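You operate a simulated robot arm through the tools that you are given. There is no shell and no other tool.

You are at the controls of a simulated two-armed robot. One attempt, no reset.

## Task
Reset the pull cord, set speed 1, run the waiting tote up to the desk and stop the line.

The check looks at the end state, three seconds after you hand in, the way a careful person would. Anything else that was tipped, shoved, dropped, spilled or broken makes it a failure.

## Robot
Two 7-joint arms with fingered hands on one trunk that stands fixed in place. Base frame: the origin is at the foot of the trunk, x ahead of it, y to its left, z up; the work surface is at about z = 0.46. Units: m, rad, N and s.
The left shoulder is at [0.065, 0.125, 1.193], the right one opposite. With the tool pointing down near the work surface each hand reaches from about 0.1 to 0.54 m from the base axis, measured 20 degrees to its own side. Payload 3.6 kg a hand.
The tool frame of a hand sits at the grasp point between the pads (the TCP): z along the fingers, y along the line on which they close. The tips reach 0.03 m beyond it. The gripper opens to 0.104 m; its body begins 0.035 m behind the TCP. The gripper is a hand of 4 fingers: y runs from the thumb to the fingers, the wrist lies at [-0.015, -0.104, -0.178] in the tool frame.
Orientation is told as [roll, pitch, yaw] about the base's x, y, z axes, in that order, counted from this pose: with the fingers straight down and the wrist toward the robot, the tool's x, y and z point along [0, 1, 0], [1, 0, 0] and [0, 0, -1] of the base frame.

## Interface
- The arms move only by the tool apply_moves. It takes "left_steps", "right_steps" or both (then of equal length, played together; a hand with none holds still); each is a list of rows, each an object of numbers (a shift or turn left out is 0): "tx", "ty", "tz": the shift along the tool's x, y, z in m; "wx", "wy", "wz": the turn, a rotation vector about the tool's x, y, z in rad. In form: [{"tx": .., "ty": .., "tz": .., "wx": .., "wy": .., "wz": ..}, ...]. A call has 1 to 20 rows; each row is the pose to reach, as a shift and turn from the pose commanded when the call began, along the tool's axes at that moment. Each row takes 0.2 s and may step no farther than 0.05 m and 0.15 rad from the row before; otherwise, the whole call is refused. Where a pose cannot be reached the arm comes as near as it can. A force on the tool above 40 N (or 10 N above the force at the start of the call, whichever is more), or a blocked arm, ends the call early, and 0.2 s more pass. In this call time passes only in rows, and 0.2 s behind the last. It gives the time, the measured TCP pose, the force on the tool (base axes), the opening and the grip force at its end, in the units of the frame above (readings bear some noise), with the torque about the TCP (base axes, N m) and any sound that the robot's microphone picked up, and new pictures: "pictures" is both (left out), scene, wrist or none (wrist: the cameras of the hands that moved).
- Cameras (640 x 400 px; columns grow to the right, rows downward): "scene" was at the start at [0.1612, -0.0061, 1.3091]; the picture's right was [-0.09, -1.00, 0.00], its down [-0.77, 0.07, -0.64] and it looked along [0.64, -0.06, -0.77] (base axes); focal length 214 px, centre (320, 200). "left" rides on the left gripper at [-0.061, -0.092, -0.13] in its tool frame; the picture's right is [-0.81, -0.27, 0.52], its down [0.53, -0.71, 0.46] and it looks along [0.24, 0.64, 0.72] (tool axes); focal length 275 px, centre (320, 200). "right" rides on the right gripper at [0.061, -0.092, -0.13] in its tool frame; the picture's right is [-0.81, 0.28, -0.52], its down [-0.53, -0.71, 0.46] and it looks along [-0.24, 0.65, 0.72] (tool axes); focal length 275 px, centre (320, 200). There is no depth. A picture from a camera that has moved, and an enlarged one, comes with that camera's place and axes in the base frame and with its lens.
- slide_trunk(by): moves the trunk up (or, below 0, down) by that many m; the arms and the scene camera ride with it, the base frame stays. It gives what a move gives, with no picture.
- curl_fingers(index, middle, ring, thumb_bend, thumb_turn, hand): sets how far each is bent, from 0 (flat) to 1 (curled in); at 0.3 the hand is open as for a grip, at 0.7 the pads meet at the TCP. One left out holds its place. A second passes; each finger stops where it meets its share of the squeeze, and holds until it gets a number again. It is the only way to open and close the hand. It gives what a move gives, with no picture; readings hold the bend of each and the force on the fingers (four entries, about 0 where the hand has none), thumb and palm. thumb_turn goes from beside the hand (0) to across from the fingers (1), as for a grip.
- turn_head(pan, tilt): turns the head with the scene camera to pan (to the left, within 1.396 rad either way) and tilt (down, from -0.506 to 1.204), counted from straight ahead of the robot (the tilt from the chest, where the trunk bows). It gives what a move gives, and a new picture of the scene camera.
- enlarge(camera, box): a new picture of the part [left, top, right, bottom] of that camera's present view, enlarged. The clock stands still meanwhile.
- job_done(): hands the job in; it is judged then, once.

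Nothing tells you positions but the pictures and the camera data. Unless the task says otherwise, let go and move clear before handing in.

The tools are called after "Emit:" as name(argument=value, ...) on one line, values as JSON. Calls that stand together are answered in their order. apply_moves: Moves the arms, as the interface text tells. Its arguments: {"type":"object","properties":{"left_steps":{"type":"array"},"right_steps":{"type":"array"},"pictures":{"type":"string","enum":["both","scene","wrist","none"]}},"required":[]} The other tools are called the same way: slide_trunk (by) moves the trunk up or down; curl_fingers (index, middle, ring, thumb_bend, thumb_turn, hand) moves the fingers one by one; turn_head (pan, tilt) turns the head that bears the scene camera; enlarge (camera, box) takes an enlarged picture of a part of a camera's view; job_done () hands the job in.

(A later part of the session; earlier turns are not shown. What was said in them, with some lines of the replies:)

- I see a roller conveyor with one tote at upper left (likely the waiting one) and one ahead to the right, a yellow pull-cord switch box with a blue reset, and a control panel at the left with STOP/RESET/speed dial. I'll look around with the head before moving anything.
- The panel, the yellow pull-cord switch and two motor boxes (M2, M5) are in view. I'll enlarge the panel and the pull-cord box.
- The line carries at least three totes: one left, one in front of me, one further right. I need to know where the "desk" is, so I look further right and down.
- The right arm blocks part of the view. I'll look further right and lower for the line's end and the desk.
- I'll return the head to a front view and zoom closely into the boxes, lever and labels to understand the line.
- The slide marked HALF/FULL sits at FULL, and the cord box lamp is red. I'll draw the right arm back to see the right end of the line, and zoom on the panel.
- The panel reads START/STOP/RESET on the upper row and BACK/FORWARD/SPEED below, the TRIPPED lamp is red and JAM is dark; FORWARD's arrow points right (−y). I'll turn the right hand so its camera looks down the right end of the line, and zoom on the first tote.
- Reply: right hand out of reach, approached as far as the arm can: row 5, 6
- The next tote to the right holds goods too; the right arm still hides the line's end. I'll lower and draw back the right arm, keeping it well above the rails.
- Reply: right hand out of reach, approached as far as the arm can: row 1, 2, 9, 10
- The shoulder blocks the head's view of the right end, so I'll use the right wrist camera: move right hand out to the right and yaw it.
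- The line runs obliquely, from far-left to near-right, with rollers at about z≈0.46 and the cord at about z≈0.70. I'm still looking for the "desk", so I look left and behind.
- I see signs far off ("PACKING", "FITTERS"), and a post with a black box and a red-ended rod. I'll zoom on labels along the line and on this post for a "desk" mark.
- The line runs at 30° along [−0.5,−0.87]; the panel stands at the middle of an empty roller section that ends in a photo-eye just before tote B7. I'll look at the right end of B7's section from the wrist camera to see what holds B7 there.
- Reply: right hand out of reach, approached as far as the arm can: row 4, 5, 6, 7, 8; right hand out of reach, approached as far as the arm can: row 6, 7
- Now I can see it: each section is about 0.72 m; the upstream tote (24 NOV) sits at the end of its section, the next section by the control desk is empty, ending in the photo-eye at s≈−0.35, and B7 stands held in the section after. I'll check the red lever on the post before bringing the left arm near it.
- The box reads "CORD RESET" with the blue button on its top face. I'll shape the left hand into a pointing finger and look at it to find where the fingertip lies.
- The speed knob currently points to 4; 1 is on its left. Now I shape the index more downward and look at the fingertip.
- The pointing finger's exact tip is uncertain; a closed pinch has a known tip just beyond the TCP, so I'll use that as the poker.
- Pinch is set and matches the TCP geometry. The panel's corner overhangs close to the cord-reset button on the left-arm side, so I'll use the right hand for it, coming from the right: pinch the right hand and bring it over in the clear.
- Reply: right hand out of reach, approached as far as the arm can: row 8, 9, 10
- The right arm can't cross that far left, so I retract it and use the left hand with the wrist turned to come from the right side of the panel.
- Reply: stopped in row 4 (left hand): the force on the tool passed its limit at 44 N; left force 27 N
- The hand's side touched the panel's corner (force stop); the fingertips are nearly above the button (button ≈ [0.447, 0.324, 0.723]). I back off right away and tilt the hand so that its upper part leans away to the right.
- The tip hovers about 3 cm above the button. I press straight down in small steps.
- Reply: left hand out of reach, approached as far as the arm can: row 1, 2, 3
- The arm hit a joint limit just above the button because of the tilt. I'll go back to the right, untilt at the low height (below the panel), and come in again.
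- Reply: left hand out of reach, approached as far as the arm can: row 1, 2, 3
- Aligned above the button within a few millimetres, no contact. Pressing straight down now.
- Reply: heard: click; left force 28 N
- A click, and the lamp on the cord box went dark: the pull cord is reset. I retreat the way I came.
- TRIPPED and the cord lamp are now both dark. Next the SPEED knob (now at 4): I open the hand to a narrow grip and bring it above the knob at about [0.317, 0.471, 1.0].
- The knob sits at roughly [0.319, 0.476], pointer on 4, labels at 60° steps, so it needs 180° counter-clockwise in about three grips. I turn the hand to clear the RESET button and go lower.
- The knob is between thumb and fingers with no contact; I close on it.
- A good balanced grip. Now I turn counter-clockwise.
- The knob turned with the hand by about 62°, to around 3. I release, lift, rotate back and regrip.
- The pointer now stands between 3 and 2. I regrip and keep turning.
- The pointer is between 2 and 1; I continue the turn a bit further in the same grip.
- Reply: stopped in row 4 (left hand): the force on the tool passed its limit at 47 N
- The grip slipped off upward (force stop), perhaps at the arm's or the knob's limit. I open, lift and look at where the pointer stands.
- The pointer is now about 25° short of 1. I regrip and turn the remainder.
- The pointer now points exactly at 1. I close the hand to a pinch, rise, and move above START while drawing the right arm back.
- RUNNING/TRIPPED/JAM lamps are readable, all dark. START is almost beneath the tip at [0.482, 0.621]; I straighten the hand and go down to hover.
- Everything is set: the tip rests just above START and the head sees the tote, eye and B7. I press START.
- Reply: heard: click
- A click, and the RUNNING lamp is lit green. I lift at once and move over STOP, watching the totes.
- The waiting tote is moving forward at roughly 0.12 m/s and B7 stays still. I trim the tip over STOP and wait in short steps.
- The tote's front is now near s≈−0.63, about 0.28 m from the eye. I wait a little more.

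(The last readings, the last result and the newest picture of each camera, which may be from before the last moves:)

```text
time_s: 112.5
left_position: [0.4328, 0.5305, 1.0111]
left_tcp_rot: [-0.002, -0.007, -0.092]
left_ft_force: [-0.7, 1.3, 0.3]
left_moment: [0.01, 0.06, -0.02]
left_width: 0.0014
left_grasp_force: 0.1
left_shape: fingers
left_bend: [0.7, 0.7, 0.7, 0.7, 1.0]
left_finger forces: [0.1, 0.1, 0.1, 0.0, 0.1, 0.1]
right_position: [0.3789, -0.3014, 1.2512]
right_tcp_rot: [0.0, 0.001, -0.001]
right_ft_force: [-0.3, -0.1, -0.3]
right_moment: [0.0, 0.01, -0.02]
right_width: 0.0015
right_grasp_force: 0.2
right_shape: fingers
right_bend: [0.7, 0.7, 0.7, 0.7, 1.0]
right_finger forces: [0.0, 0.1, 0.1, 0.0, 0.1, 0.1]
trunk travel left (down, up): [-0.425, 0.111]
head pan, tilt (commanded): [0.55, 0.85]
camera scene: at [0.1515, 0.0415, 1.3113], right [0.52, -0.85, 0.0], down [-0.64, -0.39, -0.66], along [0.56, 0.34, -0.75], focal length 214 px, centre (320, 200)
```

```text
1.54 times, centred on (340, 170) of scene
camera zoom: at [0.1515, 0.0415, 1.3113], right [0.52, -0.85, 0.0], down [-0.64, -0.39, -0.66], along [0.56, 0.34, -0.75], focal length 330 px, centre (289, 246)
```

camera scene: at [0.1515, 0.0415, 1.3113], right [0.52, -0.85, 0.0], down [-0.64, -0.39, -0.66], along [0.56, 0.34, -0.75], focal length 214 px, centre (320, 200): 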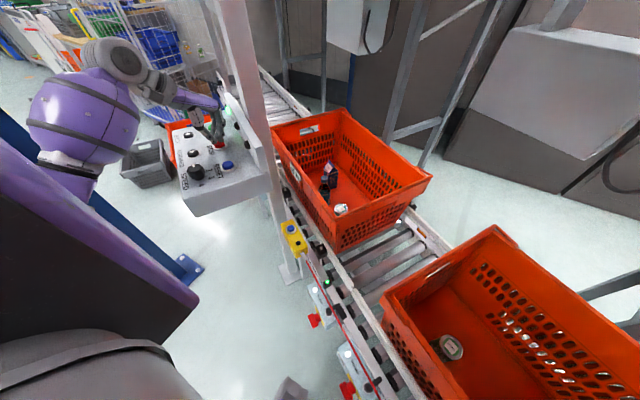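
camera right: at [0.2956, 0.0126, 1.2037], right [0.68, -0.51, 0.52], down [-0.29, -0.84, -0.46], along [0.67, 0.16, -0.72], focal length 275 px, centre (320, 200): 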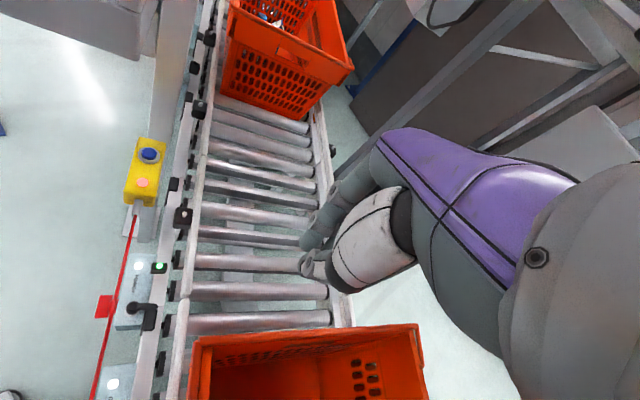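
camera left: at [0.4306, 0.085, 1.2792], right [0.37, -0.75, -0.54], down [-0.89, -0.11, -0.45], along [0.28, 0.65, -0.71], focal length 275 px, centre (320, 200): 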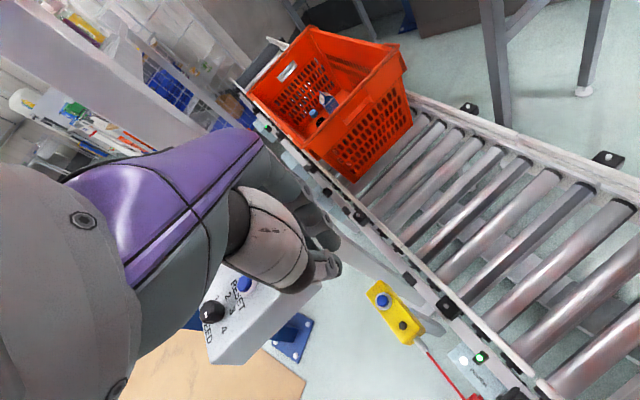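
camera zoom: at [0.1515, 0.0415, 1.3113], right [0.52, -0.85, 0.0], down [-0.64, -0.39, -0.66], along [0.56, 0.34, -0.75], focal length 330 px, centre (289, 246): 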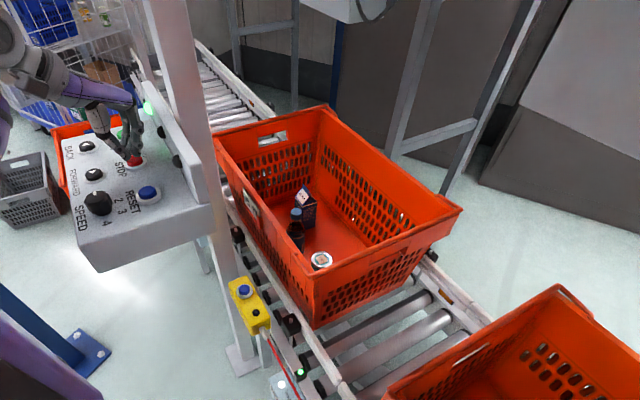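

Emit:
apply_moves(left_steps=[{"tz": 0.0}, {"tz": 0.0}, {"tz": 0.002}], pictures="scene")

Emit:
enlarge(camera="scene", box=[280, 180, 460, 310])

```text
time_s: 113.3
left_position: [0.4312, 0.5312, 1.0105]
left_tcp_rot: [-0.001, -0.007, -0.091]
left_ft_force: [0.3, 0.0, -0.5]
left_moment: [0.0, -0.01, 0.01]
left_width: 0.0014
left_grasp_force: 0.3
left_shape: fingers
left_bend: [0.7, 0.7, 0.7, 0.7, 1.0]
left_finger forces: [0.0, 0.1, 0.0, 0.0, 0.1, 0.1]
right_position: [0.3794, -0.3006, 1.2516]
right_tcp_rot: [0.0, 0.0, -0.001]
right_ft_force: [-0.4, 0.7, 0.0]
right_moment: [-0.02, 0.02, 0.0]
right_width: 0.0014
right_grasp_force: 0.0
right_shape: fingers
right_bend: [0.7, 0.7, 0.7, 0.7, 1.0]
right_finger forces: [0.0, 0.1, 0.1, 0.1, 0.0, 0.0]
trunk travel left (down, up): [-0.425, 0.111]
head pan, tilt (commanded): [0.55, 0.85]
camera scene: at [0.1515, 0.0415, 1.3113], right [0.52, -0.85, 0.0], down [-0.64, -0.39, -0.66], along [0.56, 0.34, -0.75], focal length 214 px, centre (320, 200)
```

scene: 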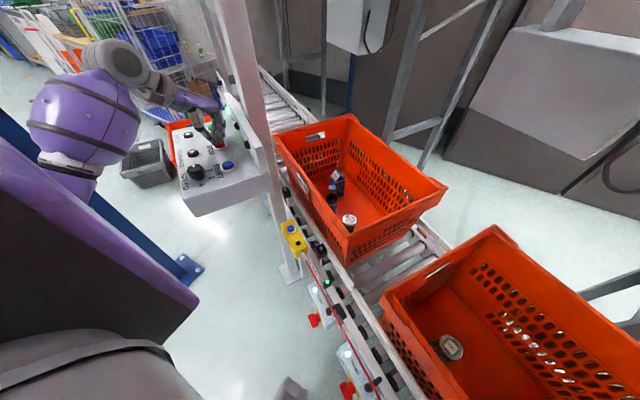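

```text
3.08 times, centred on (370, 245) of scene
camera zoom: at [0.1515, 0.0415, 1.3113], right [0.52, -0.85, 0.0], down [-0.64, -0.39, -0.66], along [0.56, 0.34, -0.75], focal length 660 px, centre (166, 62)
```

zoom: 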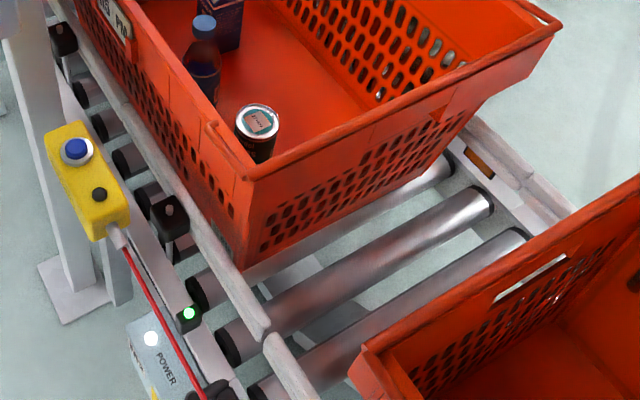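

The front is about 4 cm before the eye. I hold 0.4 s more, then press STOP.

Emit:
apply_moves(left_steps=[{"tz": 0.0}, {"tz": 0.003}, {"tz": 0.009}, {"tz": 0.015}], pictures="scene")

Emit:
enlarge(camera="scene", box=[280, 180, 460, 310])

```text
time_s: 114.3
left_position: [0.4304, 0.5301, 0.9977]
left_tcp_rot: [0.002, -0.013, -0.09]
left_ft_force: [3.0, 1.9, 13.3]
left_moment: [0.03, -0.16, 0.0]
left_width: 0.0009
left_grasp_force: 7.0
left_shape: fingers
left_bend: [0.7, 0.71, 0.7, 0.7, 1.0]
left_finger forces: [9.7, 3.8, 0.0, 0.0, 0.0, 0.1]
right_position: [0.3787, -0.302, 1.2509]
right_tcp_rot: [0.002, -0.003, 0.0]
right_ft_force: [-0.5, -0.5, -0.1]
right_moment: [-0.04, 0.01, 0.0]
right_width: 0.0011
right_grasp_force: 0.1
right_shape: fingers
right_bend: [0.7, 0.7, 0.7, 0.7, 1.0]
right_finger forces: [0.1, 0.0, 0.0, 0.0, 0.0, 0.0]
trunk travel left (down, up): [-0.425, 0.111]
head pan, tilt (commanded): [0.55, 0.85]
heard: click
camera scene: at [0.1508, 0.0405, 1.3117], right [0.52, -0.85, 0.0], down [-0.64, -0.39, -0.66], along [0.56, 0.35, -0.75], focal length 214 px, centre (320, 200)
```

scene: 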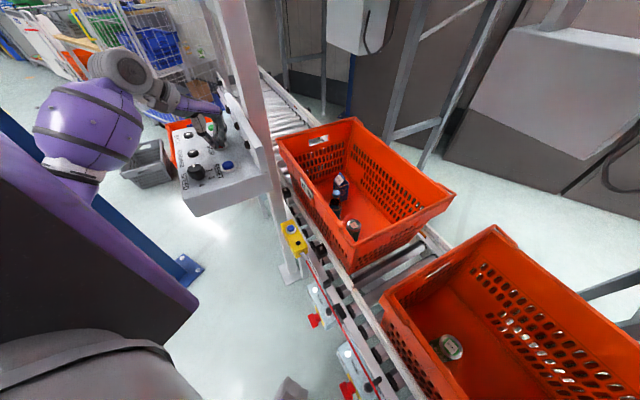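

```text
3.08 times, centred on (370, 245) of scene
camera zoom: at [0.1508, 0.0405, 1.3117], right [0.52, -0.85, 0.0], down [-0.64, -0.39, -0.66], along [0.56, 0.35, -0.75], focal length 660 px, centre (166, 62)
```

zoom: 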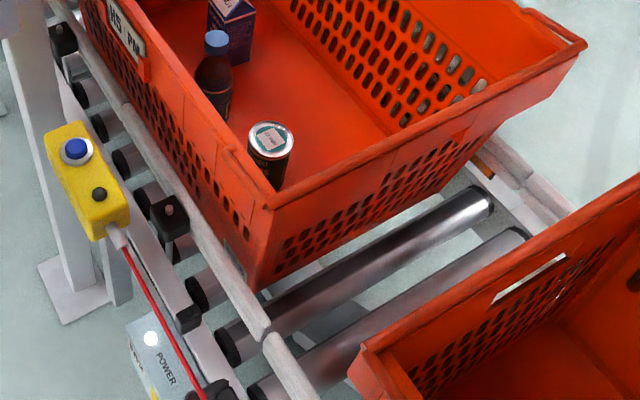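

A click: the RUNNING lamp is off and the tote has just covered the photo-eye (its green LED is dark). I lift off STOP and check that the tote stands still.

Emit:
apply_moves(left_steps=[{"tz": -0.02}, {"tz": -0.05}, {"tz": -0.09}, {"tz": -0.13}], pictures="both")

Emit:
enlarge(camera="scene", box=[280, 180, 460, 310])

Emit:
enlarge(camera="left", box=[200, 120, 640, 400])

```text
time_s: 115.3
left_position: [0.4295, 0.5318, 1.1239]
left_tcp_rot: [-0.003, -0.006, -0.091]
left_ft_force: [0.5, 0.1, -0.3]
left_moment: [0.01, 0.0, 0.04]
left_width: 0.0011
left_grasp_force: 0.2
left_shape: fingers
left_bend: [0.7, 0.7, 0.7, 0.7, 1.0]
left_finger forces: [0.0, 0.0, 0.0, 0.0, 0.0, 0.0]
right_position: [0.3798, -0.3021, 1.2515]
right_tcp_rot: [0.001, 0.0, -0.002]
right_ft_force: [0.1, -0.3, -0.1]
right_moment: [0.01, -0.02, 0.0]
right_width: 0.0011
right_grasp_force: 0.1
right_shape: fingers
right_bend: [0.7, 0.7, 0.7, 0.7, 1.0]
right_finger forces: [0.0, 0.0, 0.0, 0.1, 0.0, 0.0]
trunk travel left (down, up): [-0.425, 0.111]
head pan, tilt (commanded): [0.55, 0.85]
camera scene: at [0.1513, 0.041, 1.3114], right [0.52, -0.85, 0.0], down [-0.64, -0.39, -0.66], along [0.56, 0.34, -0.75], focal length 214 px, centre (320, 200)
camera left: at [0.3336, 0.4791, 1.2542], right [-0.35, -0.78, -0.52], down [-0.66, 0.59, -0.46], along [0.67, 0.18, -0.72], focal length 275 px, centre (320, 200)
```

scene: 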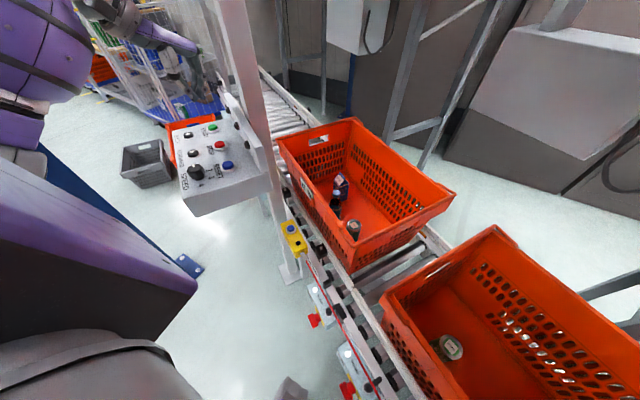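
left: 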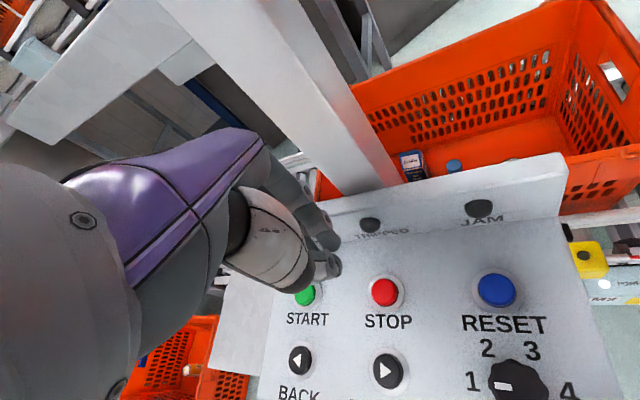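

```text
3.08 times, centred on (370, 245) of scene
camera zoom: at [0.1513, 0.041, 1.3114], right [0.52, -0.85, 0.0], down [-0.64, -0.39, -0.66], along [0.56, 0.34, -0.75], focal length 660 px, centre (166, 62)
```

zoom: 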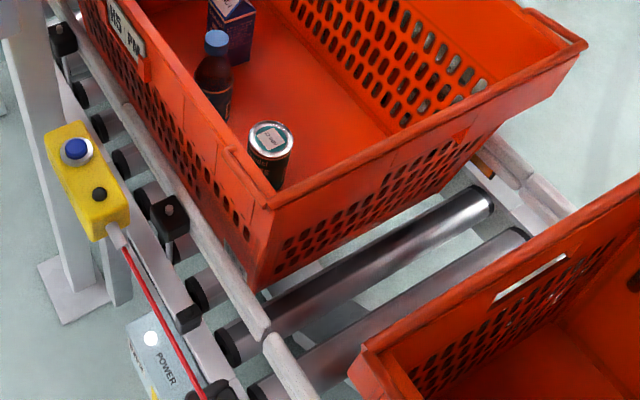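

```text
1.43 times, centred on (420, 260) of left
camera zoom: at [0.3336, 0.4791, 1.2542], right [-0.35, -0.78, -0.52], down [-0.66, 0.59, -0.46], along [0.67, 0.18, -0.72], focal length 393 px, centre (177, 114)
```

zoom: 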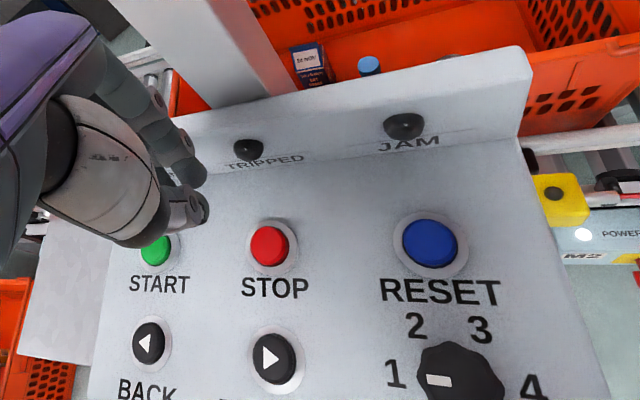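

The tote stands still, covering the eye in front of the control desk; TRIPPED and JAM are dark and the knob is at 1. I withdraw the left hand clear of the panel and verify the lamps and totes.

Emit:
apply_moves(left_steps=[{"tz": -0.04}, {"tz": -0.08, "ty": -0.01}, {"tz": -0.11, "ty": -0.04, "tx": -0.02}, {"tz": -0.14, "ty": -0.07, "tx": -0.05}, {"tz": -0.165, "ty": -0.1, "tx": -0.08}, {"tz": -0.18, "ty": -0.125, "tx": -0.115}, {"tz": -0.19, "ty": -0.145, "tx": -0.15}], pictures="scene")

Emit:
enlarge(camera="scene", box=[160, 80, 300, 230])

Emit:
turn_head(pan=0.0, tilt=0.9)

Emit:
enlarge(camera="scene", box=[100, 100, 400, 340])

```text
refused: row 4 steps farther than a row can; nothing moved
```

```text
2.67 times, centred on (230, 155) of scene
camera zoom: at [0.1513, 0.041, 1.3114], right [0.52, -0.85, 0.0], down [-0.64, -0.39, -0.66], along [0.56, 0.34, -0.75], focal length 572 px, centre (560, 320)
```

zoom: 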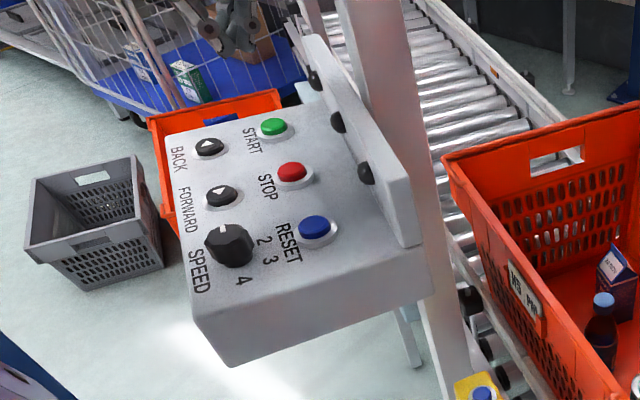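

```text
time_s: 116.2
left_position: [0.4292, 0.5332, 1.1246]
left_tcp_rot: [-0.002, -0.006, -0.092]
left_ft_force: [-1.1, -0.7, -0.7]
left_moment: [-0.02, -0.01, -0.01]
left_width: 0.0014
left_grasp_force: 0.0
left_shape: fingers
left_bend: [0.7, 0.7, 0.7, 0.7, 1.0]
left_finger forces: [0.1, 0.0, 0.0, 0.0, 0.0, 0.1]
right_position: [0.378, -0.3009, 1.2513]
right_tcp_rot: [0.001, 0.001, -0.001]
right_ft_force: [-0.3, 0.8, -0.2]
right_moment: [0.02, 0.0, 0.0]
right_width: 0.0012
right_grasp_force: 0.0
right_shape: fingers
right_bend: [0.7, 0.7, 0.7, 0.7, 1.0]
right_finger forces: [0.0, 0.0, 0.1, 0.0, 0.1, 0.0]
trunk travel left (down, up): [-0.425, 0.111]
head pan, tilt (commanded): [0.0, 0.901]
camera scene: at [0.1604, 0.0007, 1.3075], right [0.0, -1.0, 0.0], down [-0.78, 0.0, -0.62], along [0.62, 0.0, -0.78], focal length 214 px, centre (320, 200)
```

scene: 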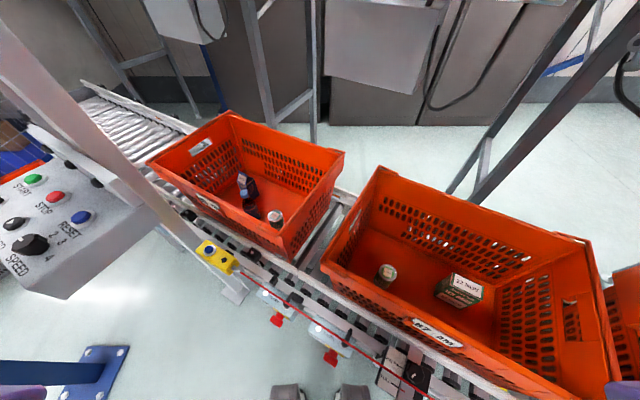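

```text
1.67 times, centred on (250, 220) of scene
camera zoom: at [0.1604, 0.0007, 1.3075], right [0.0, -1.0, 0.0], down [-0.78, 0.0, -0.62], along [0.62, 0.0, -0.78], focal length 358 px, centre (437, 167)
```

zoom: 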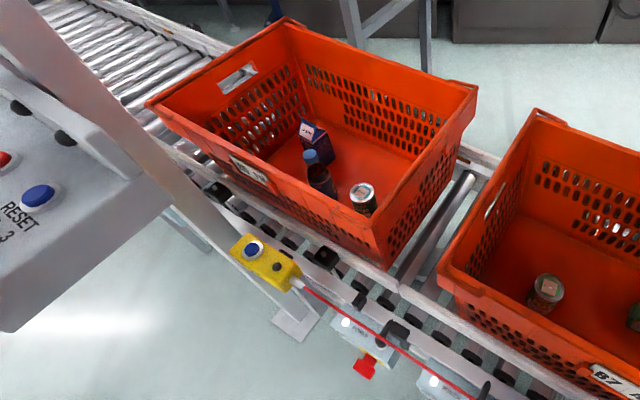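

All lamps are dark, the tote is stationary with a clear gap to B7. I retract the left hand in smaller steps.

Emit:
apply_moves(left_steps=[{"tz": -0.04}, {"tz": -0.08, "ty": -0.01}, {"tz": -0.105, "ty": -0.03, "tx": -0.02}, {"tz": -0.125, "ty": -0.05, "tx": -0.045}, {"tz": -0.145, "ty": -0.07, "tx": -0.075}, {"tz": -0.16, "ty": -0.095, "tx": -0.105}, {"tz": -0.175, "ty": -0.12, "tx": -0.135}, {"tz": -0.185, "ty": -0.145, "tx": -0.16}], pictures="scene")

Emit:
turn_head(pan=0.3, tilt=0.85)

Emit:
enlarge(camera="scene", box=[120, 80, 440, 320])

```text
time_s: 118.0
left_position: [0.2674, 0.3848, 1.307]
left_tcp_rot: [-0.002, -0.005, -0.093]
left_ft_force: [0.1, 0.7, 0.4]
left_moment: [0.0, -0.02, -0.01]
left_width: 0.0013
left_grasp_force: 0.0
left_shape: fingers
left_bend: [0.7, 0.7, 0.7, 0.7, 1.0]
left_finger forces: [0.1, 0.0, 0.1, 0.1, 0.0, 0.0]
right_position: [0.3782, -0.3018, 1.2514]
right_tcp_rot: [-0.001, -0.001, -0.002]
right_ft_force: [-0.2, 0.7, 0.4]
right_moment: [-0.04, 0.02, 0.01]
right_width: 0.0009
right_grasp_force: 0.1
right_shape: fingers
right_bend: [0.7, 0.7, 0.7, 0.7, 1.0]
right_finger forces: [0.0, 0.0, 0.1, 0.0, 0.1, 0.1]
trunk travel left (down, up): [-0.425, 0.111]
head pan, tilt (commanded): [0.0, 0.901]
camera scene: at [0.159, 0.0003, 1.3077], right [0.0, -1.0, 0.0], down [-0.78, 0.0, -0.62], along [0.62, 0.0, -0.78], focal length 214 px, centre (320, 200)
```

scene: 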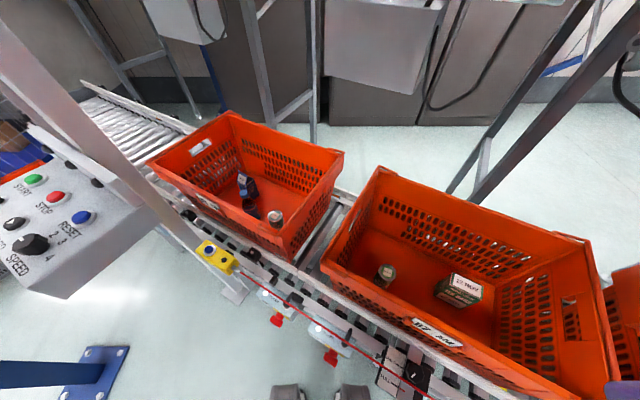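

```text
time_s: 118.8
left_position: [0.2695, 0.3871, 1.3073]
left_tcp_rot: [-0.003, -0.006, -0.092]
left_ft_force: [-0.3, 0.2, 0.3]
left_moment: [0.0, -0.01, -0.04]
left_width: 0.0016
left_grasp_force: 0.1
left_shape: fingers
left_bend: [0.7, 0.7, 0.7, 0.7, 1.0]
left_finger forces: [0.0, 0.0, 0.0, 0.0, 0.0, 0.0]
right_position: [0.379, -0.3005, 1.2505]
right_tcp_rot: [0.0, 0.0, -0.003]
right_ft_force: [0.0, 0.3, -0.2]
right_moment: [0.0, -0.02, 0.03]
right_width: 0.001
right_grasp_force: 0.0
right_shape: fingers
right_bend: [0.7, 0.7, 0.7, 0.7, 1.0]
right_finger forces: [0.0, 0.2, 0.0, 0.0, 0.0, 0.1]
trunk travel left (down, up): [-0.425, 0.111]
head pan, tilt (commanded): [0.3, 0.85]
camera scene: at [0.1595, 0.0236, 1.3113], right [0.29, -0.96, 0.0], down [-0.72, -0.22, -0.66], along [0.63, 0.19, -0.75], focal length 214 px, centre (320, 200)
```

scene: 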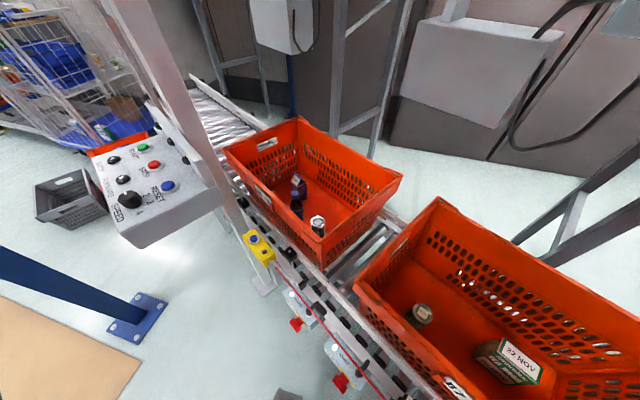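

```text
1.67 times, centred on (280, 200) of scene
camera zoom: at [0.1595, 0.0236, 1.3113], right [0.29, -0.96, 0.0], down [-0.72, -0.22, -0.66], along [0.63, 0.19, -0.75], focal length 358 px, centre (387, 200)
```

zoom: 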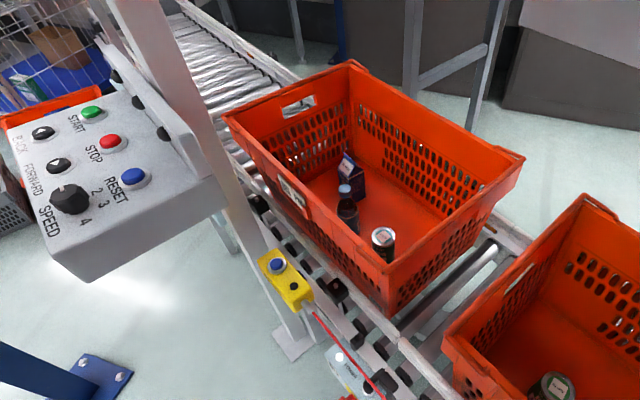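

The cord is reset, the speed knob is on 1, the tote stands still at the control desk covering the photo-eye, its goods are upright, all the lamps are dark, and both hands are clear. I hand in the job.

Emit:
job_done()

```text
The job is handed in.
```

I reset the pull cord, set the speed to 1, ran the waiting tote forward and stopped the line, then handed the job in.

- **Pull cord:** I pressed CORD RESET on the yellow box. It clicked, and both the box lamp and the TRIPPED lamp went dark.
- **Speed:** The knob was on 4. I turned it to 1, and the pointer lines up with the mark.
- **Tote:** After START it moved forward slowly. I pressed STOP once it had just covered the photo-eye next to the control panel. It is standing still about 10 cm short of tote B7, which did not move, and the goods inside it are upright.
- **Line:** The RUNNING, TRIPPED and JAM lamps are all dark, and both hands are clear.

- **Where the desk is:** Nothing in view was labelled "desk". I took it to mean the control panel and the empty section of rollers beside it. If you meant somewhere else, the tote is in the wrong place.
- **Contact with the panel:** While I was reaching for the cord reset, the left hand bumped the corner of the panel and the arm stopped itself at 44 N. I saw no shift or damage afterwards.
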